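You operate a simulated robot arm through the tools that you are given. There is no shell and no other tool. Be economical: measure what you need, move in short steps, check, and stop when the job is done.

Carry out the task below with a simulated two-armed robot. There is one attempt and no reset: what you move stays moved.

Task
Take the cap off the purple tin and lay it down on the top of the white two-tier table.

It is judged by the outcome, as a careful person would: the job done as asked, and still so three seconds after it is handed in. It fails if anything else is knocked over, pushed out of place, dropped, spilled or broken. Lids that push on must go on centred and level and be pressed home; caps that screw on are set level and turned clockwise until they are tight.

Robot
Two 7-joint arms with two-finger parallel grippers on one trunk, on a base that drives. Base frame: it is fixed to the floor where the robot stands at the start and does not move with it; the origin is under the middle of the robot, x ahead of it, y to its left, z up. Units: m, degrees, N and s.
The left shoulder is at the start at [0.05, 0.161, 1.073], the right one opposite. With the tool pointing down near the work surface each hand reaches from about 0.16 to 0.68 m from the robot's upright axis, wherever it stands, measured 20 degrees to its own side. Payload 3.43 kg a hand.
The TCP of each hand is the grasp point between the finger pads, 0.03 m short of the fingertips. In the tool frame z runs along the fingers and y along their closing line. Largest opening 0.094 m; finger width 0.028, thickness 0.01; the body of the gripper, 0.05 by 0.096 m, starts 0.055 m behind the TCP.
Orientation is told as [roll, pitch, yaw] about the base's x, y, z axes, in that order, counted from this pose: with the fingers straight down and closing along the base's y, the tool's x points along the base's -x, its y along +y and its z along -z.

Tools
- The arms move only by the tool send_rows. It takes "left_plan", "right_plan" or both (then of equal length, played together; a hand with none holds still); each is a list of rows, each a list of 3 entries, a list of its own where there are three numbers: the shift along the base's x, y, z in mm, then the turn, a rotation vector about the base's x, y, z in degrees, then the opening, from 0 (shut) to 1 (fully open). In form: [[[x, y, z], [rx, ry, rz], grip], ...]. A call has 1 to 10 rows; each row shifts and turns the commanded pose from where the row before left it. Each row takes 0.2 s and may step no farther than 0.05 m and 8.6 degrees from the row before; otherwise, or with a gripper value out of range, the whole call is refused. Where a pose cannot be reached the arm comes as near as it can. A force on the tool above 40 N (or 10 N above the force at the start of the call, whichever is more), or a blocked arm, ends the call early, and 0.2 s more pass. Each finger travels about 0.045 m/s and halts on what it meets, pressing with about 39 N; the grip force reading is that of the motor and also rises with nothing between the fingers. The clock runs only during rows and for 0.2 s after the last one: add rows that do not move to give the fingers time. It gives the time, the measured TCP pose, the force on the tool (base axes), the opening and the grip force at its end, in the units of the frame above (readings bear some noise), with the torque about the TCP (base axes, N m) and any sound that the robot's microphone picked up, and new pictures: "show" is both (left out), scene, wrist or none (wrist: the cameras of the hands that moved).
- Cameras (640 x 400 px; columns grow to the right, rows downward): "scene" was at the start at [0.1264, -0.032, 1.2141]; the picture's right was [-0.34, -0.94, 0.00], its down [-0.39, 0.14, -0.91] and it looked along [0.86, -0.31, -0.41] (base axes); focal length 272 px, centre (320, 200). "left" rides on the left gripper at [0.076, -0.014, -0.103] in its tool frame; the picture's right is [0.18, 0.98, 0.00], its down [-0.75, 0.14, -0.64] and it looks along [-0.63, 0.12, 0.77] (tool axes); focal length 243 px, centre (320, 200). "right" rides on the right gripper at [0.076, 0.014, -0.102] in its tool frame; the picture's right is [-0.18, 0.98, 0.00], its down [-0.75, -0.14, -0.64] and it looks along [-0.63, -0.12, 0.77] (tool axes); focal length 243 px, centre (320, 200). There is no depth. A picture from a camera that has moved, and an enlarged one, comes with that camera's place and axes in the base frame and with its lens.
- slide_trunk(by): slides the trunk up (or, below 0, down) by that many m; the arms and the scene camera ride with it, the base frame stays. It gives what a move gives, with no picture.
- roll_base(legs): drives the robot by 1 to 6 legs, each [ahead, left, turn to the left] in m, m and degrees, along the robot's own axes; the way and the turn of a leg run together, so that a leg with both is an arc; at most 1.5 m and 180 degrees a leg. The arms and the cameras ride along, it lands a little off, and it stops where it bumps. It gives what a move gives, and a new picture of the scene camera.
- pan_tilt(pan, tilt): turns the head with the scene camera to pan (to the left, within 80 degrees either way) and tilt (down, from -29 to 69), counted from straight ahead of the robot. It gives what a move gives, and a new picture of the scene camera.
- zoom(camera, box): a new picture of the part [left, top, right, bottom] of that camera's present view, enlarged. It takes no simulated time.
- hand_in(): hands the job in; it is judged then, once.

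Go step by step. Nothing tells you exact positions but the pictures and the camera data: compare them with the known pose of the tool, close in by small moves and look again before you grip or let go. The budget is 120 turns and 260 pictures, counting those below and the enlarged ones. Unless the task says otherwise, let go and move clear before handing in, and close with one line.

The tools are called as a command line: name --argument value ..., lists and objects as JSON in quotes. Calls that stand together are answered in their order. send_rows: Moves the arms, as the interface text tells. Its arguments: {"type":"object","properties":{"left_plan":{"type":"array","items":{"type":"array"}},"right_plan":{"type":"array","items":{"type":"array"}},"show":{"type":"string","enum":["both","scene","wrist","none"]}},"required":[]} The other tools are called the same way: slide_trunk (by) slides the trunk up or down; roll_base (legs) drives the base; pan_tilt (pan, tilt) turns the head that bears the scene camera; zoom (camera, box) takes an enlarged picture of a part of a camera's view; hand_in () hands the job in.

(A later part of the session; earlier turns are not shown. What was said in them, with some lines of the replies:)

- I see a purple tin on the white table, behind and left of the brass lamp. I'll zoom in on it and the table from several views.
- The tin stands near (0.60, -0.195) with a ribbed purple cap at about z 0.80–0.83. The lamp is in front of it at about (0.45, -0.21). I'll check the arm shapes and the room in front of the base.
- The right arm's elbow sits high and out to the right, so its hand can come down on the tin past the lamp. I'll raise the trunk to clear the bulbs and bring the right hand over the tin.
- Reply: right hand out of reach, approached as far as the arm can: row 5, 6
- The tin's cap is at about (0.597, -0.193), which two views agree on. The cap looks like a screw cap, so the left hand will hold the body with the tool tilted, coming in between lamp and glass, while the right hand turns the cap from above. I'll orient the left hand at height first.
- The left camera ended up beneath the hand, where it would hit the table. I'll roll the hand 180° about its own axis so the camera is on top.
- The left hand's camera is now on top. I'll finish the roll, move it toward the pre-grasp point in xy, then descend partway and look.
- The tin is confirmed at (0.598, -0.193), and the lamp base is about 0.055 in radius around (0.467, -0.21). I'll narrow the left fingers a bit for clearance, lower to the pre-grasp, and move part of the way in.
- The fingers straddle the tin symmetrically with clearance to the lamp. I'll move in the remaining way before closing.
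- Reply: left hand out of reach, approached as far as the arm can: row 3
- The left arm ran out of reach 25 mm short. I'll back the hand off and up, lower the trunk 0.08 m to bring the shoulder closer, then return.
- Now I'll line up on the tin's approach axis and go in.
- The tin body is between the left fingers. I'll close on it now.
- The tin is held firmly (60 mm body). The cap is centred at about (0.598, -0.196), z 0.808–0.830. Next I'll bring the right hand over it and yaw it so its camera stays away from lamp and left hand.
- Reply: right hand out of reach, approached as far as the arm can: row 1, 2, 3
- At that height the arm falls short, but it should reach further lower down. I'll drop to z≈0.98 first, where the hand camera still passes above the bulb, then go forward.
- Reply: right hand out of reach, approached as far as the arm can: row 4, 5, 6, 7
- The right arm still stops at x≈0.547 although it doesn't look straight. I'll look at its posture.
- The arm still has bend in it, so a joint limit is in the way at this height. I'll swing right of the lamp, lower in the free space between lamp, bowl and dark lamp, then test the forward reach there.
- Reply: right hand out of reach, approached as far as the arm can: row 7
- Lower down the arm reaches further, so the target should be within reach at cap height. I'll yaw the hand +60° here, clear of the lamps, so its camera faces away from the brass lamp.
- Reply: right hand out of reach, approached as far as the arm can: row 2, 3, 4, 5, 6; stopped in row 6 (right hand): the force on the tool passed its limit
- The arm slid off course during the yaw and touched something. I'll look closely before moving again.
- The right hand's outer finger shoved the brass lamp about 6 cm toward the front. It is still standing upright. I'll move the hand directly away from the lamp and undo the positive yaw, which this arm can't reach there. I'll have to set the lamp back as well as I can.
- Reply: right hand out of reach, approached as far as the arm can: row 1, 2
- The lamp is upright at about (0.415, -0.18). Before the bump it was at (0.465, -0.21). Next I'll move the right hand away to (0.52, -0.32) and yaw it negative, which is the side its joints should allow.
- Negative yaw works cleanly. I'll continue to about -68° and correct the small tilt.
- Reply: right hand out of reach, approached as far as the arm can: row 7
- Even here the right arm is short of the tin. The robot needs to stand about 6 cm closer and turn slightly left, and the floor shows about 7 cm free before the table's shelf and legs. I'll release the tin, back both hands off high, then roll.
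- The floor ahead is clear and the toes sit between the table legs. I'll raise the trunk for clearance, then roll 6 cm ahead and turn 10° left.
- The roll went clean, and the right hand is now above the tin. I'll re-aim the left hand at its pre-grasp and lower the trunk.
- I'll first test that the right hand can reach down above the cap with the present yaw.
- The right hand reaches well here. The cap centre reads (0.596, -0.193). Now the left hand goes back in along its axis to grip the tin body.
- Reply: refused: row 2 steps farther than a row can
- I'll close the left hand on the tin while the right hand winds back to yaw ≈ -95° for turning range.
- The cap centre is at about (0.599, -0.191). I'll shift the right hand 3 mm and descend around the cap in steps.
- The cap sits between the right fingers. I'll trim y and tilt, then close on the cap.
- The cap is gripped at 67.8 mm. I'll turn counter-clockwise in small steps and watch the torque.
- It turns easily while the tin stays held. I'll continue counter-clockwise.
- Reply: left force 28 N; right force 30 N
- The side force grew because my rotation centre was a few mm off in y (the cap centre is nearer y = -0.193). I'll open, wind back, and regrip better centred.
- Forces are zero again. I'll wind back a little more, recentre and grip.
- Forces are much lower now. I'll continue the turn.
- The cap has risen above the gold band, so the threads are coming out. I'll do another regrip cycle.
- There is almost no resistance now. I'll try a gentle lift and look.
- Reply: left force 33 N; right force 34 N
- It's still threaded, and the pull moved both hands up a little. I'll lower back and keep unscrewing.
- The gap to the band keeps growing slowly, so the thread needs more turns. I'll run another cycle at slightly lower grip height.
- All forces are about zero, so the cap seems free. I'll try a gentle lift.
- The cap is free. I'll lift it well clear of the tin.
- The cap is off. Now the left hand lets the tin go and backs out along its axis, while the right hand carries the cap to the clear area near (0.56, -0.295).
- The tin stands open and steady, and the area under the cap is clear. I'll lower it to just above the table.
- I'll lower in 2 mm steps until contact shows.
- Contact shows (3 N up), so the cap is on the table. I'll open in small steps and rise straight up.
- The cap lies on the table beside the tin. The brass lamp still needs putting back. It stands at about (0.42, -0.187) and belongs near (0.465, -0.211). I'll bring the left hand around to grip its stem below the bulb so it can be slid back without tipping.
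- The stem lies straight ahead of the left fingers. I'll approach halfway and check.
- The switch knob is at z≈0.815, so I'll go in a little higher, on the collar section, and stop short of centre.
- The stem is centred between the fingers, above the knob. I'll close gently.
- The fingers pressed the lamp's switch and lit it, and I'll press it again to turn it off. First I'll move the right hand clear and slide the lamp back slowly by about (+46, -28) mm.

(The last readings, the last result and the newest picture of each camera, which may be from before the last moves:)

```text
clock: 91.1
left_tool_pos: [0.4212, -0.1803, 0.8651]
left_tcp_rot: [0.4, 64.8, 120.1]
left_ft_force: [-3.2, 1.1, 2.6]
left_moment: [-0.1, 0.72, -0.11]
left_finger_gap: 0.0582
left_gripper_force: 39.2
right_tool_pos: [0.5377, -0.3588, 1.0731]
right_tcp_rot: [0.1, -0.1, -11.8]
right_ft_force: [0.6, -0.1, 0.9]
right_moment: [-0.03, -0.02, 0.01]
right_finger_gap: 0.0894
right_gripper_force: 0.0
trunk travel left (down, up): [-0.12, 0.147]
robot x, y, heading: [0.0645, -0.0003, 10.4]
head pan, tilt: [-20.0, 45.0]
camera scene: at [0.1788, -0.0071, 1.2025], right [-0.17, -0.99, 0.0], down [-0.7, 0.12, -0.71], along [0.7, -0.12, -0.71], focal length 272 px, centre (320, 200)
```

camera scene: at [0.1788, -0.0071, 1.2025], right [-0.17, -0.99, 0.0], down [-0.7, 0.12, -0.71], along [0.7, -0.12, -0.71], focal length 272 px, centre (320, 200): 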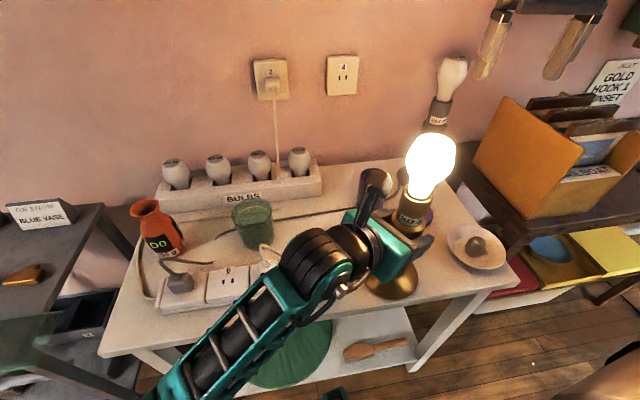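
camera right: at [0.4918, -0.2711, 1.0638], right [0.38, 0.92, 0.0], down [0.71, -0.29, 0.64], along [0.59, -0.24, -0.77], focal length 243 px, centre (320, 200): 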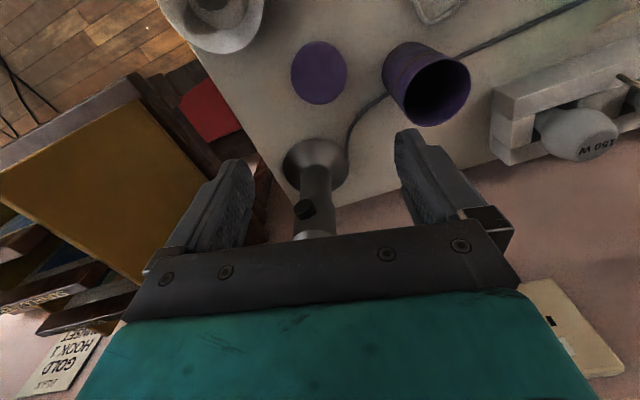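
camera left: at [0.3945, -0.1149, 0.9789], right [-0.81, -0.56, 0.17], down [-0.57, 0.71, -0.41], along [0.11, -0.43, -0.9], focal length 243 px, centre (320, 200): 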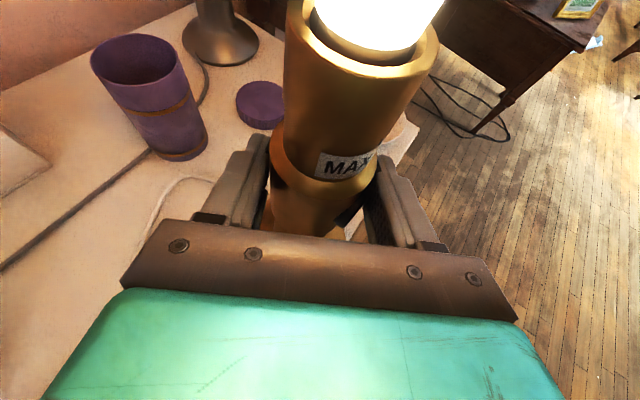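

send_rows --left_plan '[[[6, -3.6, 0], [0, 0, 0], 0.3], [[6, -3.6, 0], [0, 0, 0], 0.3], [[6, -3.6, 0], [0, 0, 0], 0.3], [[6, -3.6, 0], [0, 0, 0], 0.3], [[6, -3.6, 0], [0, 0, 0], 0.3], [[5, -3, 0], [0, 0, 0], 0.3], [[0, 0, 0], [0, 0, 0], 0.3]]' --show "both"

zoom --camera "scene" --box '[300, 120, 500, 320]'

```text
clock: 92.7
left_tool_pos: [0.456, -0.2003, 0.8652]
left_tcp_rot: [0.3, 64.8, 120.0]
left_ft_force: [-2.0, 1.9, 4.5]
left_moment: [-0.03, 0.68, -0.14]
left_finger_gap: 0.0583
left_gripper_force: 39.1
right_tool_pos: [0.5389, -0.358, 1.0722]
right_tcp_rot: [0.1, -0.1, -11.9]
right_ft_force: [-0.3, 0.1, 0.1]
right_moment: [0.01, -0.02, 0.02]
right_finger_gap: 0.0895
right_gripper_force: 0.1
trunk travel left (down, up): [-0.12, 0.147]
robot x, y, heading: [0.0583, -0.0002, 10.5]
head pan, tilt: [-20.0, 45.0]
camera scene: at [0.1788, -0.0069, 1.2025], right [-0.17, -0.99, 0.0], down [-0.7, 0.12, -0.71], along [0.7, -0.12, -0.71], focal length 272 px, centre (320, 200)
camera left: at [0.4382, -0.1412, 0.979], right [-0.81, -0.56, 0.17], down [-0.57, 0.71, -0.41], along [0.11, -0.43, -0.9], focal length 243 px, centre (320, 200)
```

scene: 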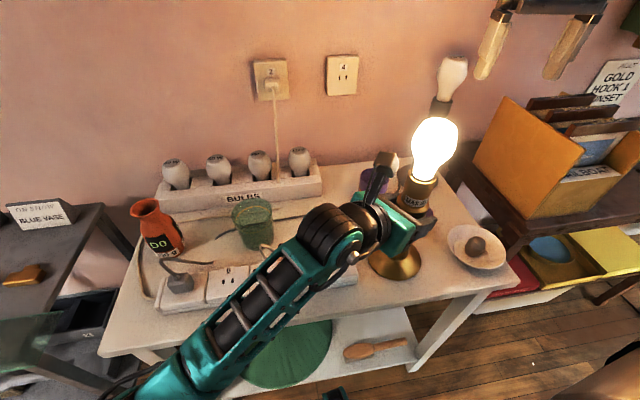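
left: 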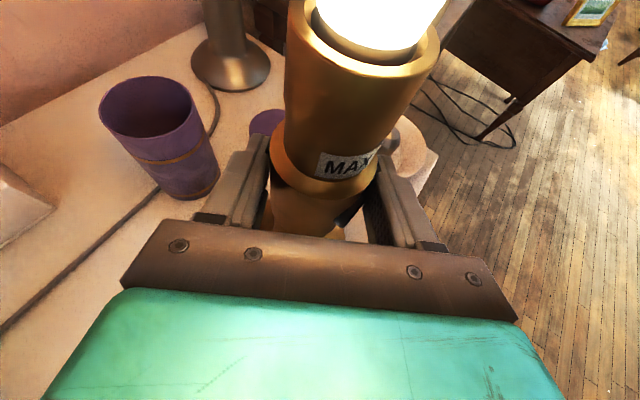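

```text
2.00 times, centred on (400, 220) of scene
camera zoom: at [0.1788, -0.0069, 1.2025], right [-0.17, -0.99, 0.0], down [-0.7, 0.12, -0.71], along [0.7, -0.12, -0.71], focal length 545 px, centre (160, 160)
```

zoom: 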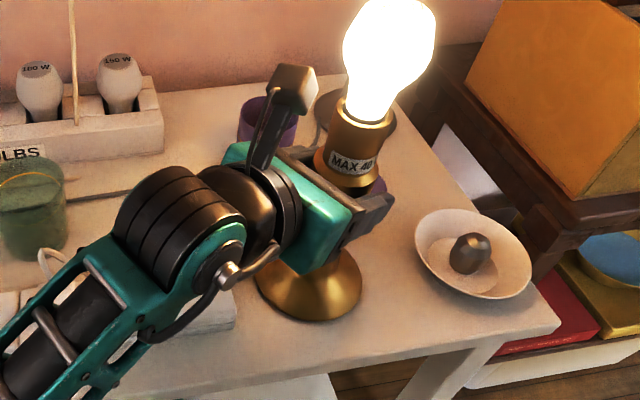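

The lamp has moved back. I'll open the fingers and check its stance.

send_rows --left_plan '[[[0, 0, 0], [0, 0, 0], 0.7], [[0, 0, 0], [0, 0, 0], 0.85], [[0, 0, 0], [0, 0, 0], 0.85]]' --show "both"

zoom --camera "scene" --box '[300, 120, 500, 320]'

```text
clock: 93.5
left_tool_pos: [0.4551, -0.2012, 0.8649]
left_tcp_rot: [0.3, 64.8, 120.0]
left_ft_force: [0.2, 0.2, 0.0]
left_moment: [0.01, 0.0, 0.01]
left_finger_gap: 0.0799
left_gripper_force: 0.1
right_tool_pos: [0.5383, -0.3589, 1.0718]
right_tcp_rot: [0.2, -0.1, -11.9]
right_ft_force: [-1.1, -0.7, 0.7]
right_moment: [-0.01, -0.03, -0.03]
right_finger_gap: 0.0891
right_gripper_force: 0.1
trunk travel left (down, up): [-0.12, 0.147]
robot x, y, heading: [0.0579, 0.0035, 10.4]
head pan, tilt: [-20.0, 45.0]
camera scene: at [0.1791, -0.0072, 1.2025], right [-0.17, -0.99, 0.0], down [-0.7, 0.12, -0.71], along [0.7, -0.12, -0.71], focal length 272 px, centre (320, 200)
camera left: at [0.4384, -0.1414, 0.9786], right [-0.81, -0.56, 0.17], down [-0.57, 0.71, -0.41], along [0.11, -0.43, -0.9], focal length 243 px, centre (320, 200)
```

scene: 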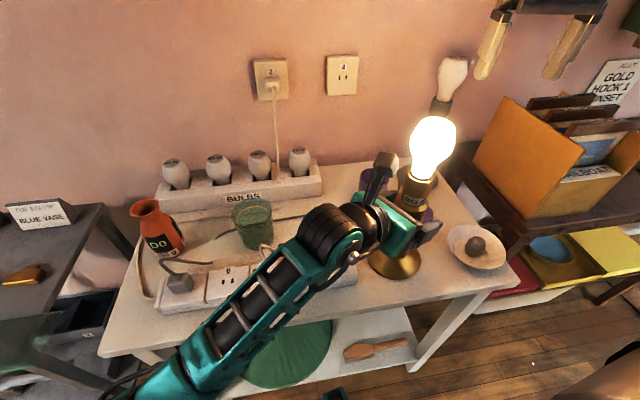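
left: 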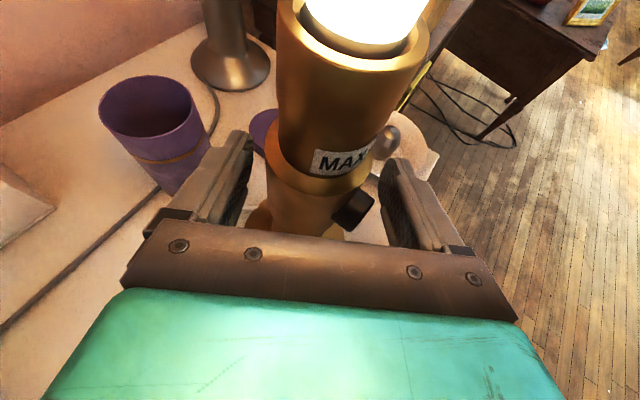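

```text
2.00 times, centred on (400, 220) of scene
camera zoom: at [0.1791, -0.0072, 1.2025], right [-0.17, -0.99, 0.0], down [-0.7, 0.12, -0.71], along [0.7, -0.12, -0.71], focal length 545 px, centre (160, 160)
```

zoom: 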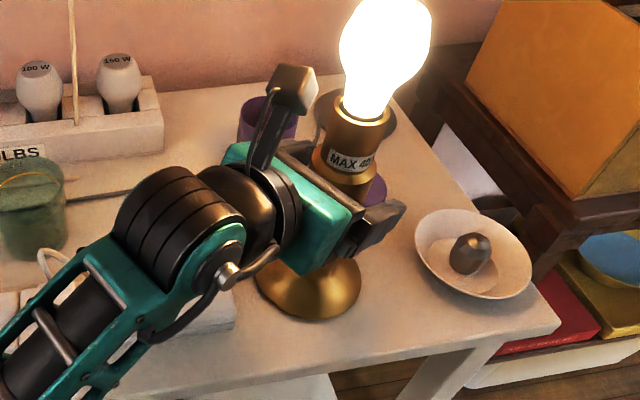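

Now I'll press the switch again by closing lightly, then open.

send_rows --left_plan '[[[0, 0, 0], [0, 0, 0], 0.7], [[0, 0, 0], [0, 0, 0], 0.6], [[0, 0, 0], [0, 0, 0], 0.5], [[0, 0, 0], [0, 0, 0], 0.4]]' --show "scene"

```text
clock: 94.5
left_tool_pos: [0.4561, -0.2005, 0.8661]
left_tcp_rot: [0.3, 64.8, 120.1]
left_ft_force: [1.7, -1.9, 1.1]
left_moment: [-0.22, 0.16, 0.07]
left_finger_gap: 0.0585
left_gripper_force: 39.3
right_tool_pos: [0.5384, -0.3582, 1.0725]
right_tcp_rot: [0.1, -0.1, -11.9]
right_ft_force: [0.6, -1.4, 0.1]
right_moment: [0.01, 0.01, 0.02]
right_finger_gap: 0.0894
right_gripper_force: 0.1
trunk travel left (down, up): [-0.12, 0.147]
robot x, y, heading: [0.0611, 0.0006, 10.4]
head pan, tilt: [-20.0, 45.0]
camera scene: at [0.1792, -0.0073, 1.2025], right [-0.17, -0.99, 0.0], down [-0.7, 0.12, -0.71], along [0.7, -0.12, -0.71], focal length 272 px, centre (320, 200)
```

scene: 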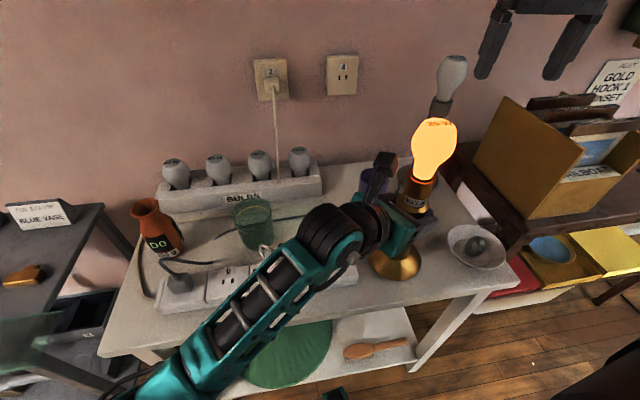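

The lamp is off again (only glowing down). I'll open and back the left hand straight out along its axis, then up.

send_rows --left_plan '[[[0, 0, 0], [0, 0, 0], 0.7], [[0, 0, 0], [0, 0, 0], 0.85], [[0, 0, 0], [0, 0, 0], 0.85], [[-11.3, 19.6, 10.6], [0, 0, 0], 0.85], [[-11.3, 19.6, 10.6], [0, 0, 0], 0.85], [[-11.3, 19.6, 10.6], [0, 0, 0], 0.85], [[-11.3, 19.6, 10.6], [0, 0, 0], 0.85], [[-11.3, 19.6, 10.6], [0, 0, 0], 0.85], [[-15, 40, 20], [0, 0, 0], 0.85], [[0, 45, 10], [0, 0, 0], 0.85]]' --show "both"

zoom --camera "scene" --box '[300, 120, 500, 320]'

```text
clock: 96.7
left_tool_pos: [0.3858, -0.0181, 0.9471]
left_tcp_rot: [0.2, 64.9, 120.0]
left_ft_force: [0.2, -0.1, -0.5]
left_moment: [-0.04, 0.0, 0.01]
left_finger_gap: 0.0796
left_gripper_force: 0.0
right_tool_pos: [0.5386, -0.3582, 1.0715]
right_tcp_rot: [0.0, 0.0, -11.9]
right_ft_force: [1.0, 0.2, -1.0]
right_moment: [-0.01, 0.01, -0.01]
right_finger_gap: 0.0893
right_gripper_force: 0.1
trunk travel left (down, up): [-0.12, 0.147]
robot x, y, heading: [0.0585, -0.0002, 10.2]
head pan, tilt: [-20.0, 45.0]
camera scene: at [0.179, -0.0069, 1.2025], right [-0.17, -0.99, 0.0], down [-0.7, 0.12, -0.71], along [0.7, -0.12, -0.71], focal length 272 px, centre (320, 200)
camera left: at [0.3688, 0.0416, 1.06], right [-0.81, -0.55, 0.17], down [-0.57, 0.71, -0.41], along [0.11, -0.43, -0.9], focal length 243 px, centre (320, 200)
```

scene: 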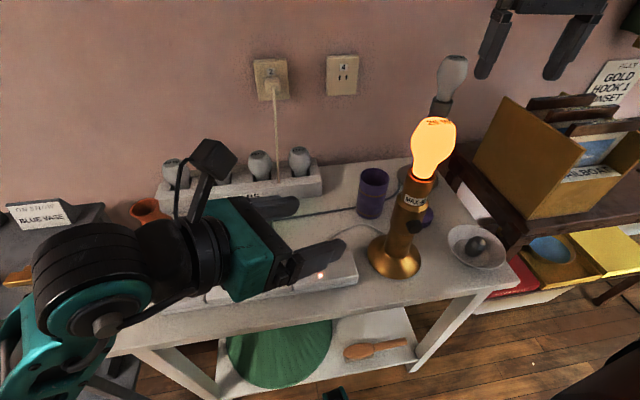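
left: 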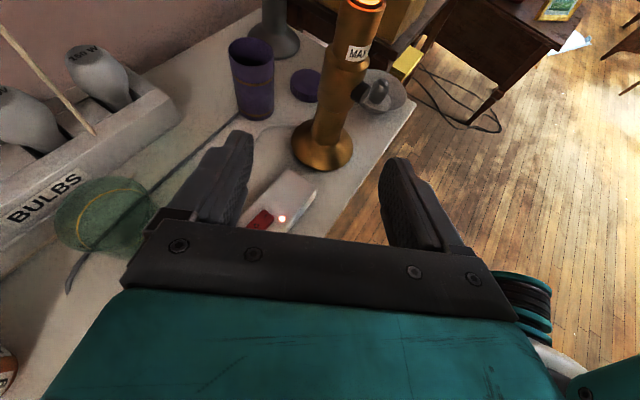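

```text
2.00 times, centred on (400, 220) of scene
camera zoom: at [0.179, -0.0069, 1.2025], right [-0.17, -0.99, 0.0], down [-0.7, 0.12, -0.71], along [0.7, -0.12, -0.71], focal length 545 px, centre (160, 160)
```

zoom: 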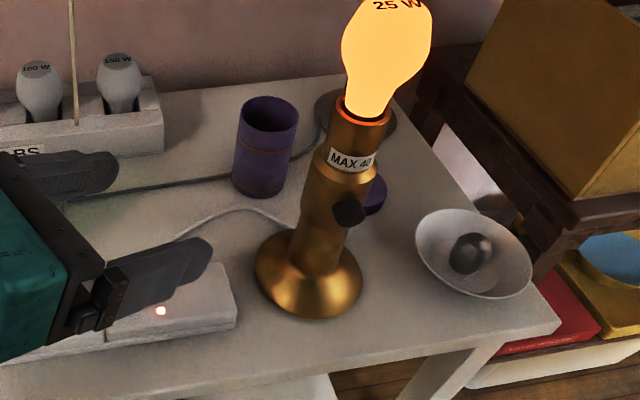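

The lamp base reads (0.462, -0.209), matching where it stood. I'll move the left hand further clear, let time pass, and check that the bulb has gone dark.

send_rows --left_plan '[[[-15, 40, 30], [0, 0, 0], 0.85], [[0, 40, 30], [0, 0, 0], 0.85], [[0, 0, 0], [0, 0, 0], 0.85], [[0, 0, 0], [0, 0, 0], 0.85], [[0, 0, 0], [0, 0, 0], 0.85], [[0, 0, 0], [0, 0, 0], 0.85]]' --show "scene"

zoom --camera "right" --box '[120, 0, 640, 240]'

```text
refused: row 1 steps farther than a row can; nothing moved
```

```text
1.23 times, centred on (380, 120) of right
camera zoom: at [0.4672, -0.3291, 1.1747], right [0.38, 0.92, 0.0], down [0.71, -0.29, 0.64], along [0.59, -0.25, -0.77], focal length 299 px, centre (246, 298)
```

zoom: 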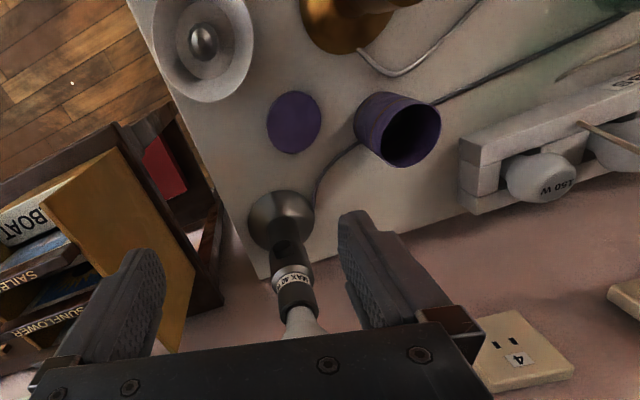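

send_rows --left_plan '[[[-10, 30, 30], [0, 0, 0], 0.85], [[0, 30, 30], [0, 0, 0], 0.85], [[0, 0, 0], [0, 0, 0], 0.85], [[0, 0, 0], [0, 0, 0], 0.85], [[0, 0, 0], [0, 0, 0], 0.85], [[0, 0, 0], [0, 0, 0], 0.85]]' --show "scene"

pan_tilt --pan -35 --tilt 30

```text
clock: 98.1
left_tool_pos: [0.3754, 0.0427, 1.0046]
left_tcp_rot: [0.2, 64.8, 120.0]
left_ft_force: [0.0, 0.5, -0.4]
left_moment: [0.01, -0.01, -0.02]
left_finger_gap: 0.08
left_gripper_force: 0.0
right_tool_pos: [0.5383, -0.3578, 1.0734]
right_tcp_rot: [0.0, 0.0, -11.9]
right_ft_force: [-0.3, 0.6, -0.1]
right_moment: [-0.02, -0.02, 0.01]
right_finger_gap: 0.0894
right_gripper_force: 0.1
trunk travel left (down, up): [-0.12, 0.147]
robot x, y, heading: [0.0621, -0.0006, 10.5]
head pan, tilt: [-20.0, 45.0]
camera scene: at [0.1791, -0.0072, 1.2025], right [-0.17, -0.99, 0.0], down [-0.7, 0.12, -0.71], along [0.7, -0.12, -0.71], focal length 272 px, centre (320, 200)
```

scene: 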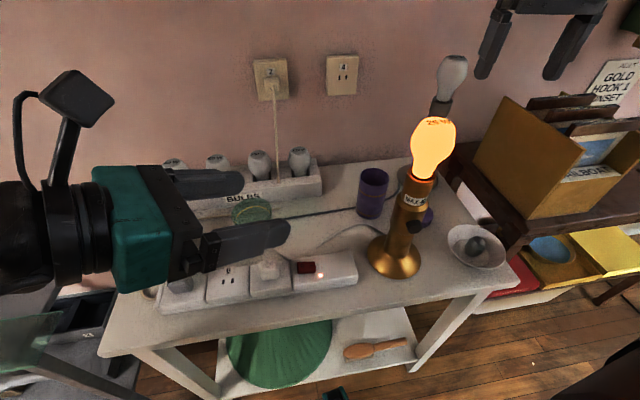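

```text
clock: 98.9
left_tool_pos: [0.374, 0.0435, 1.0057]
left_tcp_rot: [0.3, 64.8, 120.1]
left_ft_force: [0.3, 0.1, 0.0]
left_moment: [-0.01, 0.02, -0.03]
left_finger_gap: 0.08
left_gripper_force: 0.0
right_tool_pos: [0.5387, -0.359, 1.0725]
right_tcp_rot: [0.1, -0.1, -11.9]
right_ft_force: [0.3, 0.2, -0.2]
right_moment: [0.01, 0.01, 0.03]
right_finger_gap: 0.0893
right_gripper_force: 0.1
trunk travel left (down, up): [-0.12, 0.147]
robot x, y, heading: [0.058, -0.0022, 10.4]
head pan, tilt: [-35.0, 30.0]
camera scene: at [0.1812, -0.0312, 1.225], right [-0.42, -0.91, 0.0], down [-0.46, 0.21, -0.87], along [0.79, -0.36, -0.5], focal length 272 px, centre (320, 200)
```

scene: 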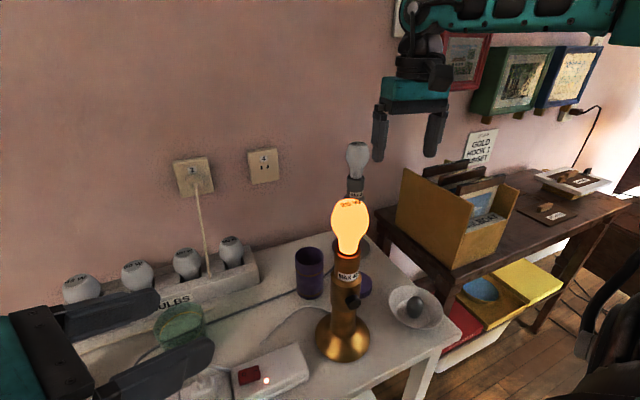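

The bulb no longer lights the room but still shows orange. I'll wait a few seconds to see if it fades.

send_rows --left_plan '[[[0, 0, 0], [0, 0, 0], 0.85], [[0, 0, 0], [0, 0, 0], 0.85], [[0, 0, 0], [0, 0, 0], 0.85], [[0, 0, 0], [0, 0, 0], 0.85], [[0, 0, 0], [0, 0, 0], 0.85], [[0, 0, 0], [0, 0, 0], 0.85], [[0, 0, 0], [0, 0, 0], 0.85], [[0, 0, 0], [0, 0, 0], 0.85], [[0, 0, 0], [0, 0, 0], 0.85], [[0, 0, 0], [0, 0, 0], 0.85]]' --show "none"

send_rows --left_plan '[[[0, 0, 0], [0, 0, 0], 0.85], [[0, 0, 0], [0, 0, 0], 0.85], [[0, 0, 0], [0, 0, 0], 0.85], [[0, 0, 0], [0, 0, 0], 0.85], [[0, 0, 0], [0, 0, 0], 0.85], [[0, 0, 0], [0, 0, 0], 0.85], [[0, 0, 0], [0, 0, 0], 0.85], [[0, 0, 0], [0, 0, 0], 0.85], [[0, 0, 0], [0, 0, 0], 0.85], [[0, 0, 0], [0, 0, 0], 0.85]]' --show "none"

zoom --camera "scene" --box '[240, 120, 480, 400]'

```text
clock: 101.1
left_tool_pos: [0.375, 0.0437, 1.0056]
left_tcp_rot: [0.2, 64.8, 120.0]
left_ft_force: [-0.1, 1.3, -0.1]
left_moment: [-0.03, -0.01, 0.07]
left_finger_gap: 0.0802
left_gripper_force: 0.1
right_tool_pos: [0.5391, -0.3588, 1.0737]
right_tcp_rot: [0.1, -0.1, -11.8]
right_ft_force: [-0.2, -0.2, 0.1]
right_moment: [-0.03, -0.01, 0.0]
right_finger_gap: 0.0895
right_gripper_force: 0.0
trunk travel left (down, up): [-0.12, 0.147]
robot x, y, heading: [0.0604, 0.0021, 10.5]
head pan, tilt: [-35.0, 30.0]
```

```text
clock: 103.3
left_tool_pos: [0.3759, 0.0438, 1.0045]
left_tcp_rot: [0.3, 64.8, 120.0]
left_ft_force: [0.9, -0.9, -1.3]
left_moment: [0.0, 0.0, -0.03]
left_finger_gap: 0.0798
left_gripper_force: 0.1
right_tool_pos: [0.5388, -0.3593, 1.0721]
right_tcp_rot: [0.1, -0.1, -11.8]
right_ft_force: [-0.5, -0.7, -0.2]
right_moment: [0.0, -0.02, -0.01]
right_finger_gap: 0.0894
right_gripper_force: 0.0
trunk travel left (down, up): [-0.12, 0.147]
robot x, y, heading: [0.0629, 0.0038, 10.6]
head pan, tilt: [-35.0, 30.0]
```

```text
1.43 times, centred on (360, 260) of scene
camera zoom: at [0.1812, -0.0313, 1.2251], right [-0.42, -0.91, 0.0], down [-0.45, 0.21, -0.87], along [0.79, -0.36, -0.5], focal length 389 px, centre (263, 114)
```

zoom: 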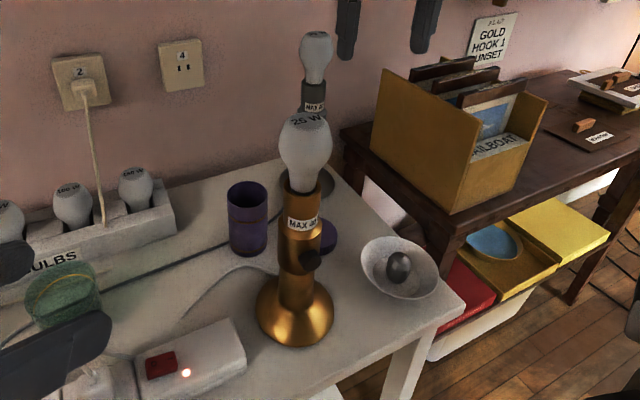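

The bulb has gone dark and the lamp stands upright at (0.462, -0.206), about where it started. The open tin stands steady, and the cap lies on the white table top with both hands clear, so I'll hand in.

hand_in

```text
The job is handed in.
```

The purple tin's cap is unscrewed and lying on the top of the white two-tier table, beside the open tin. On the way my right hand pushed the brass lamp about 6 cm out of place. I slid it back to within a few millimetres of its starting spot by my camera estimates, and it is upright. Gripping it also switched the lamp on briefly; I switched it off again and checked that the bulb was dark.
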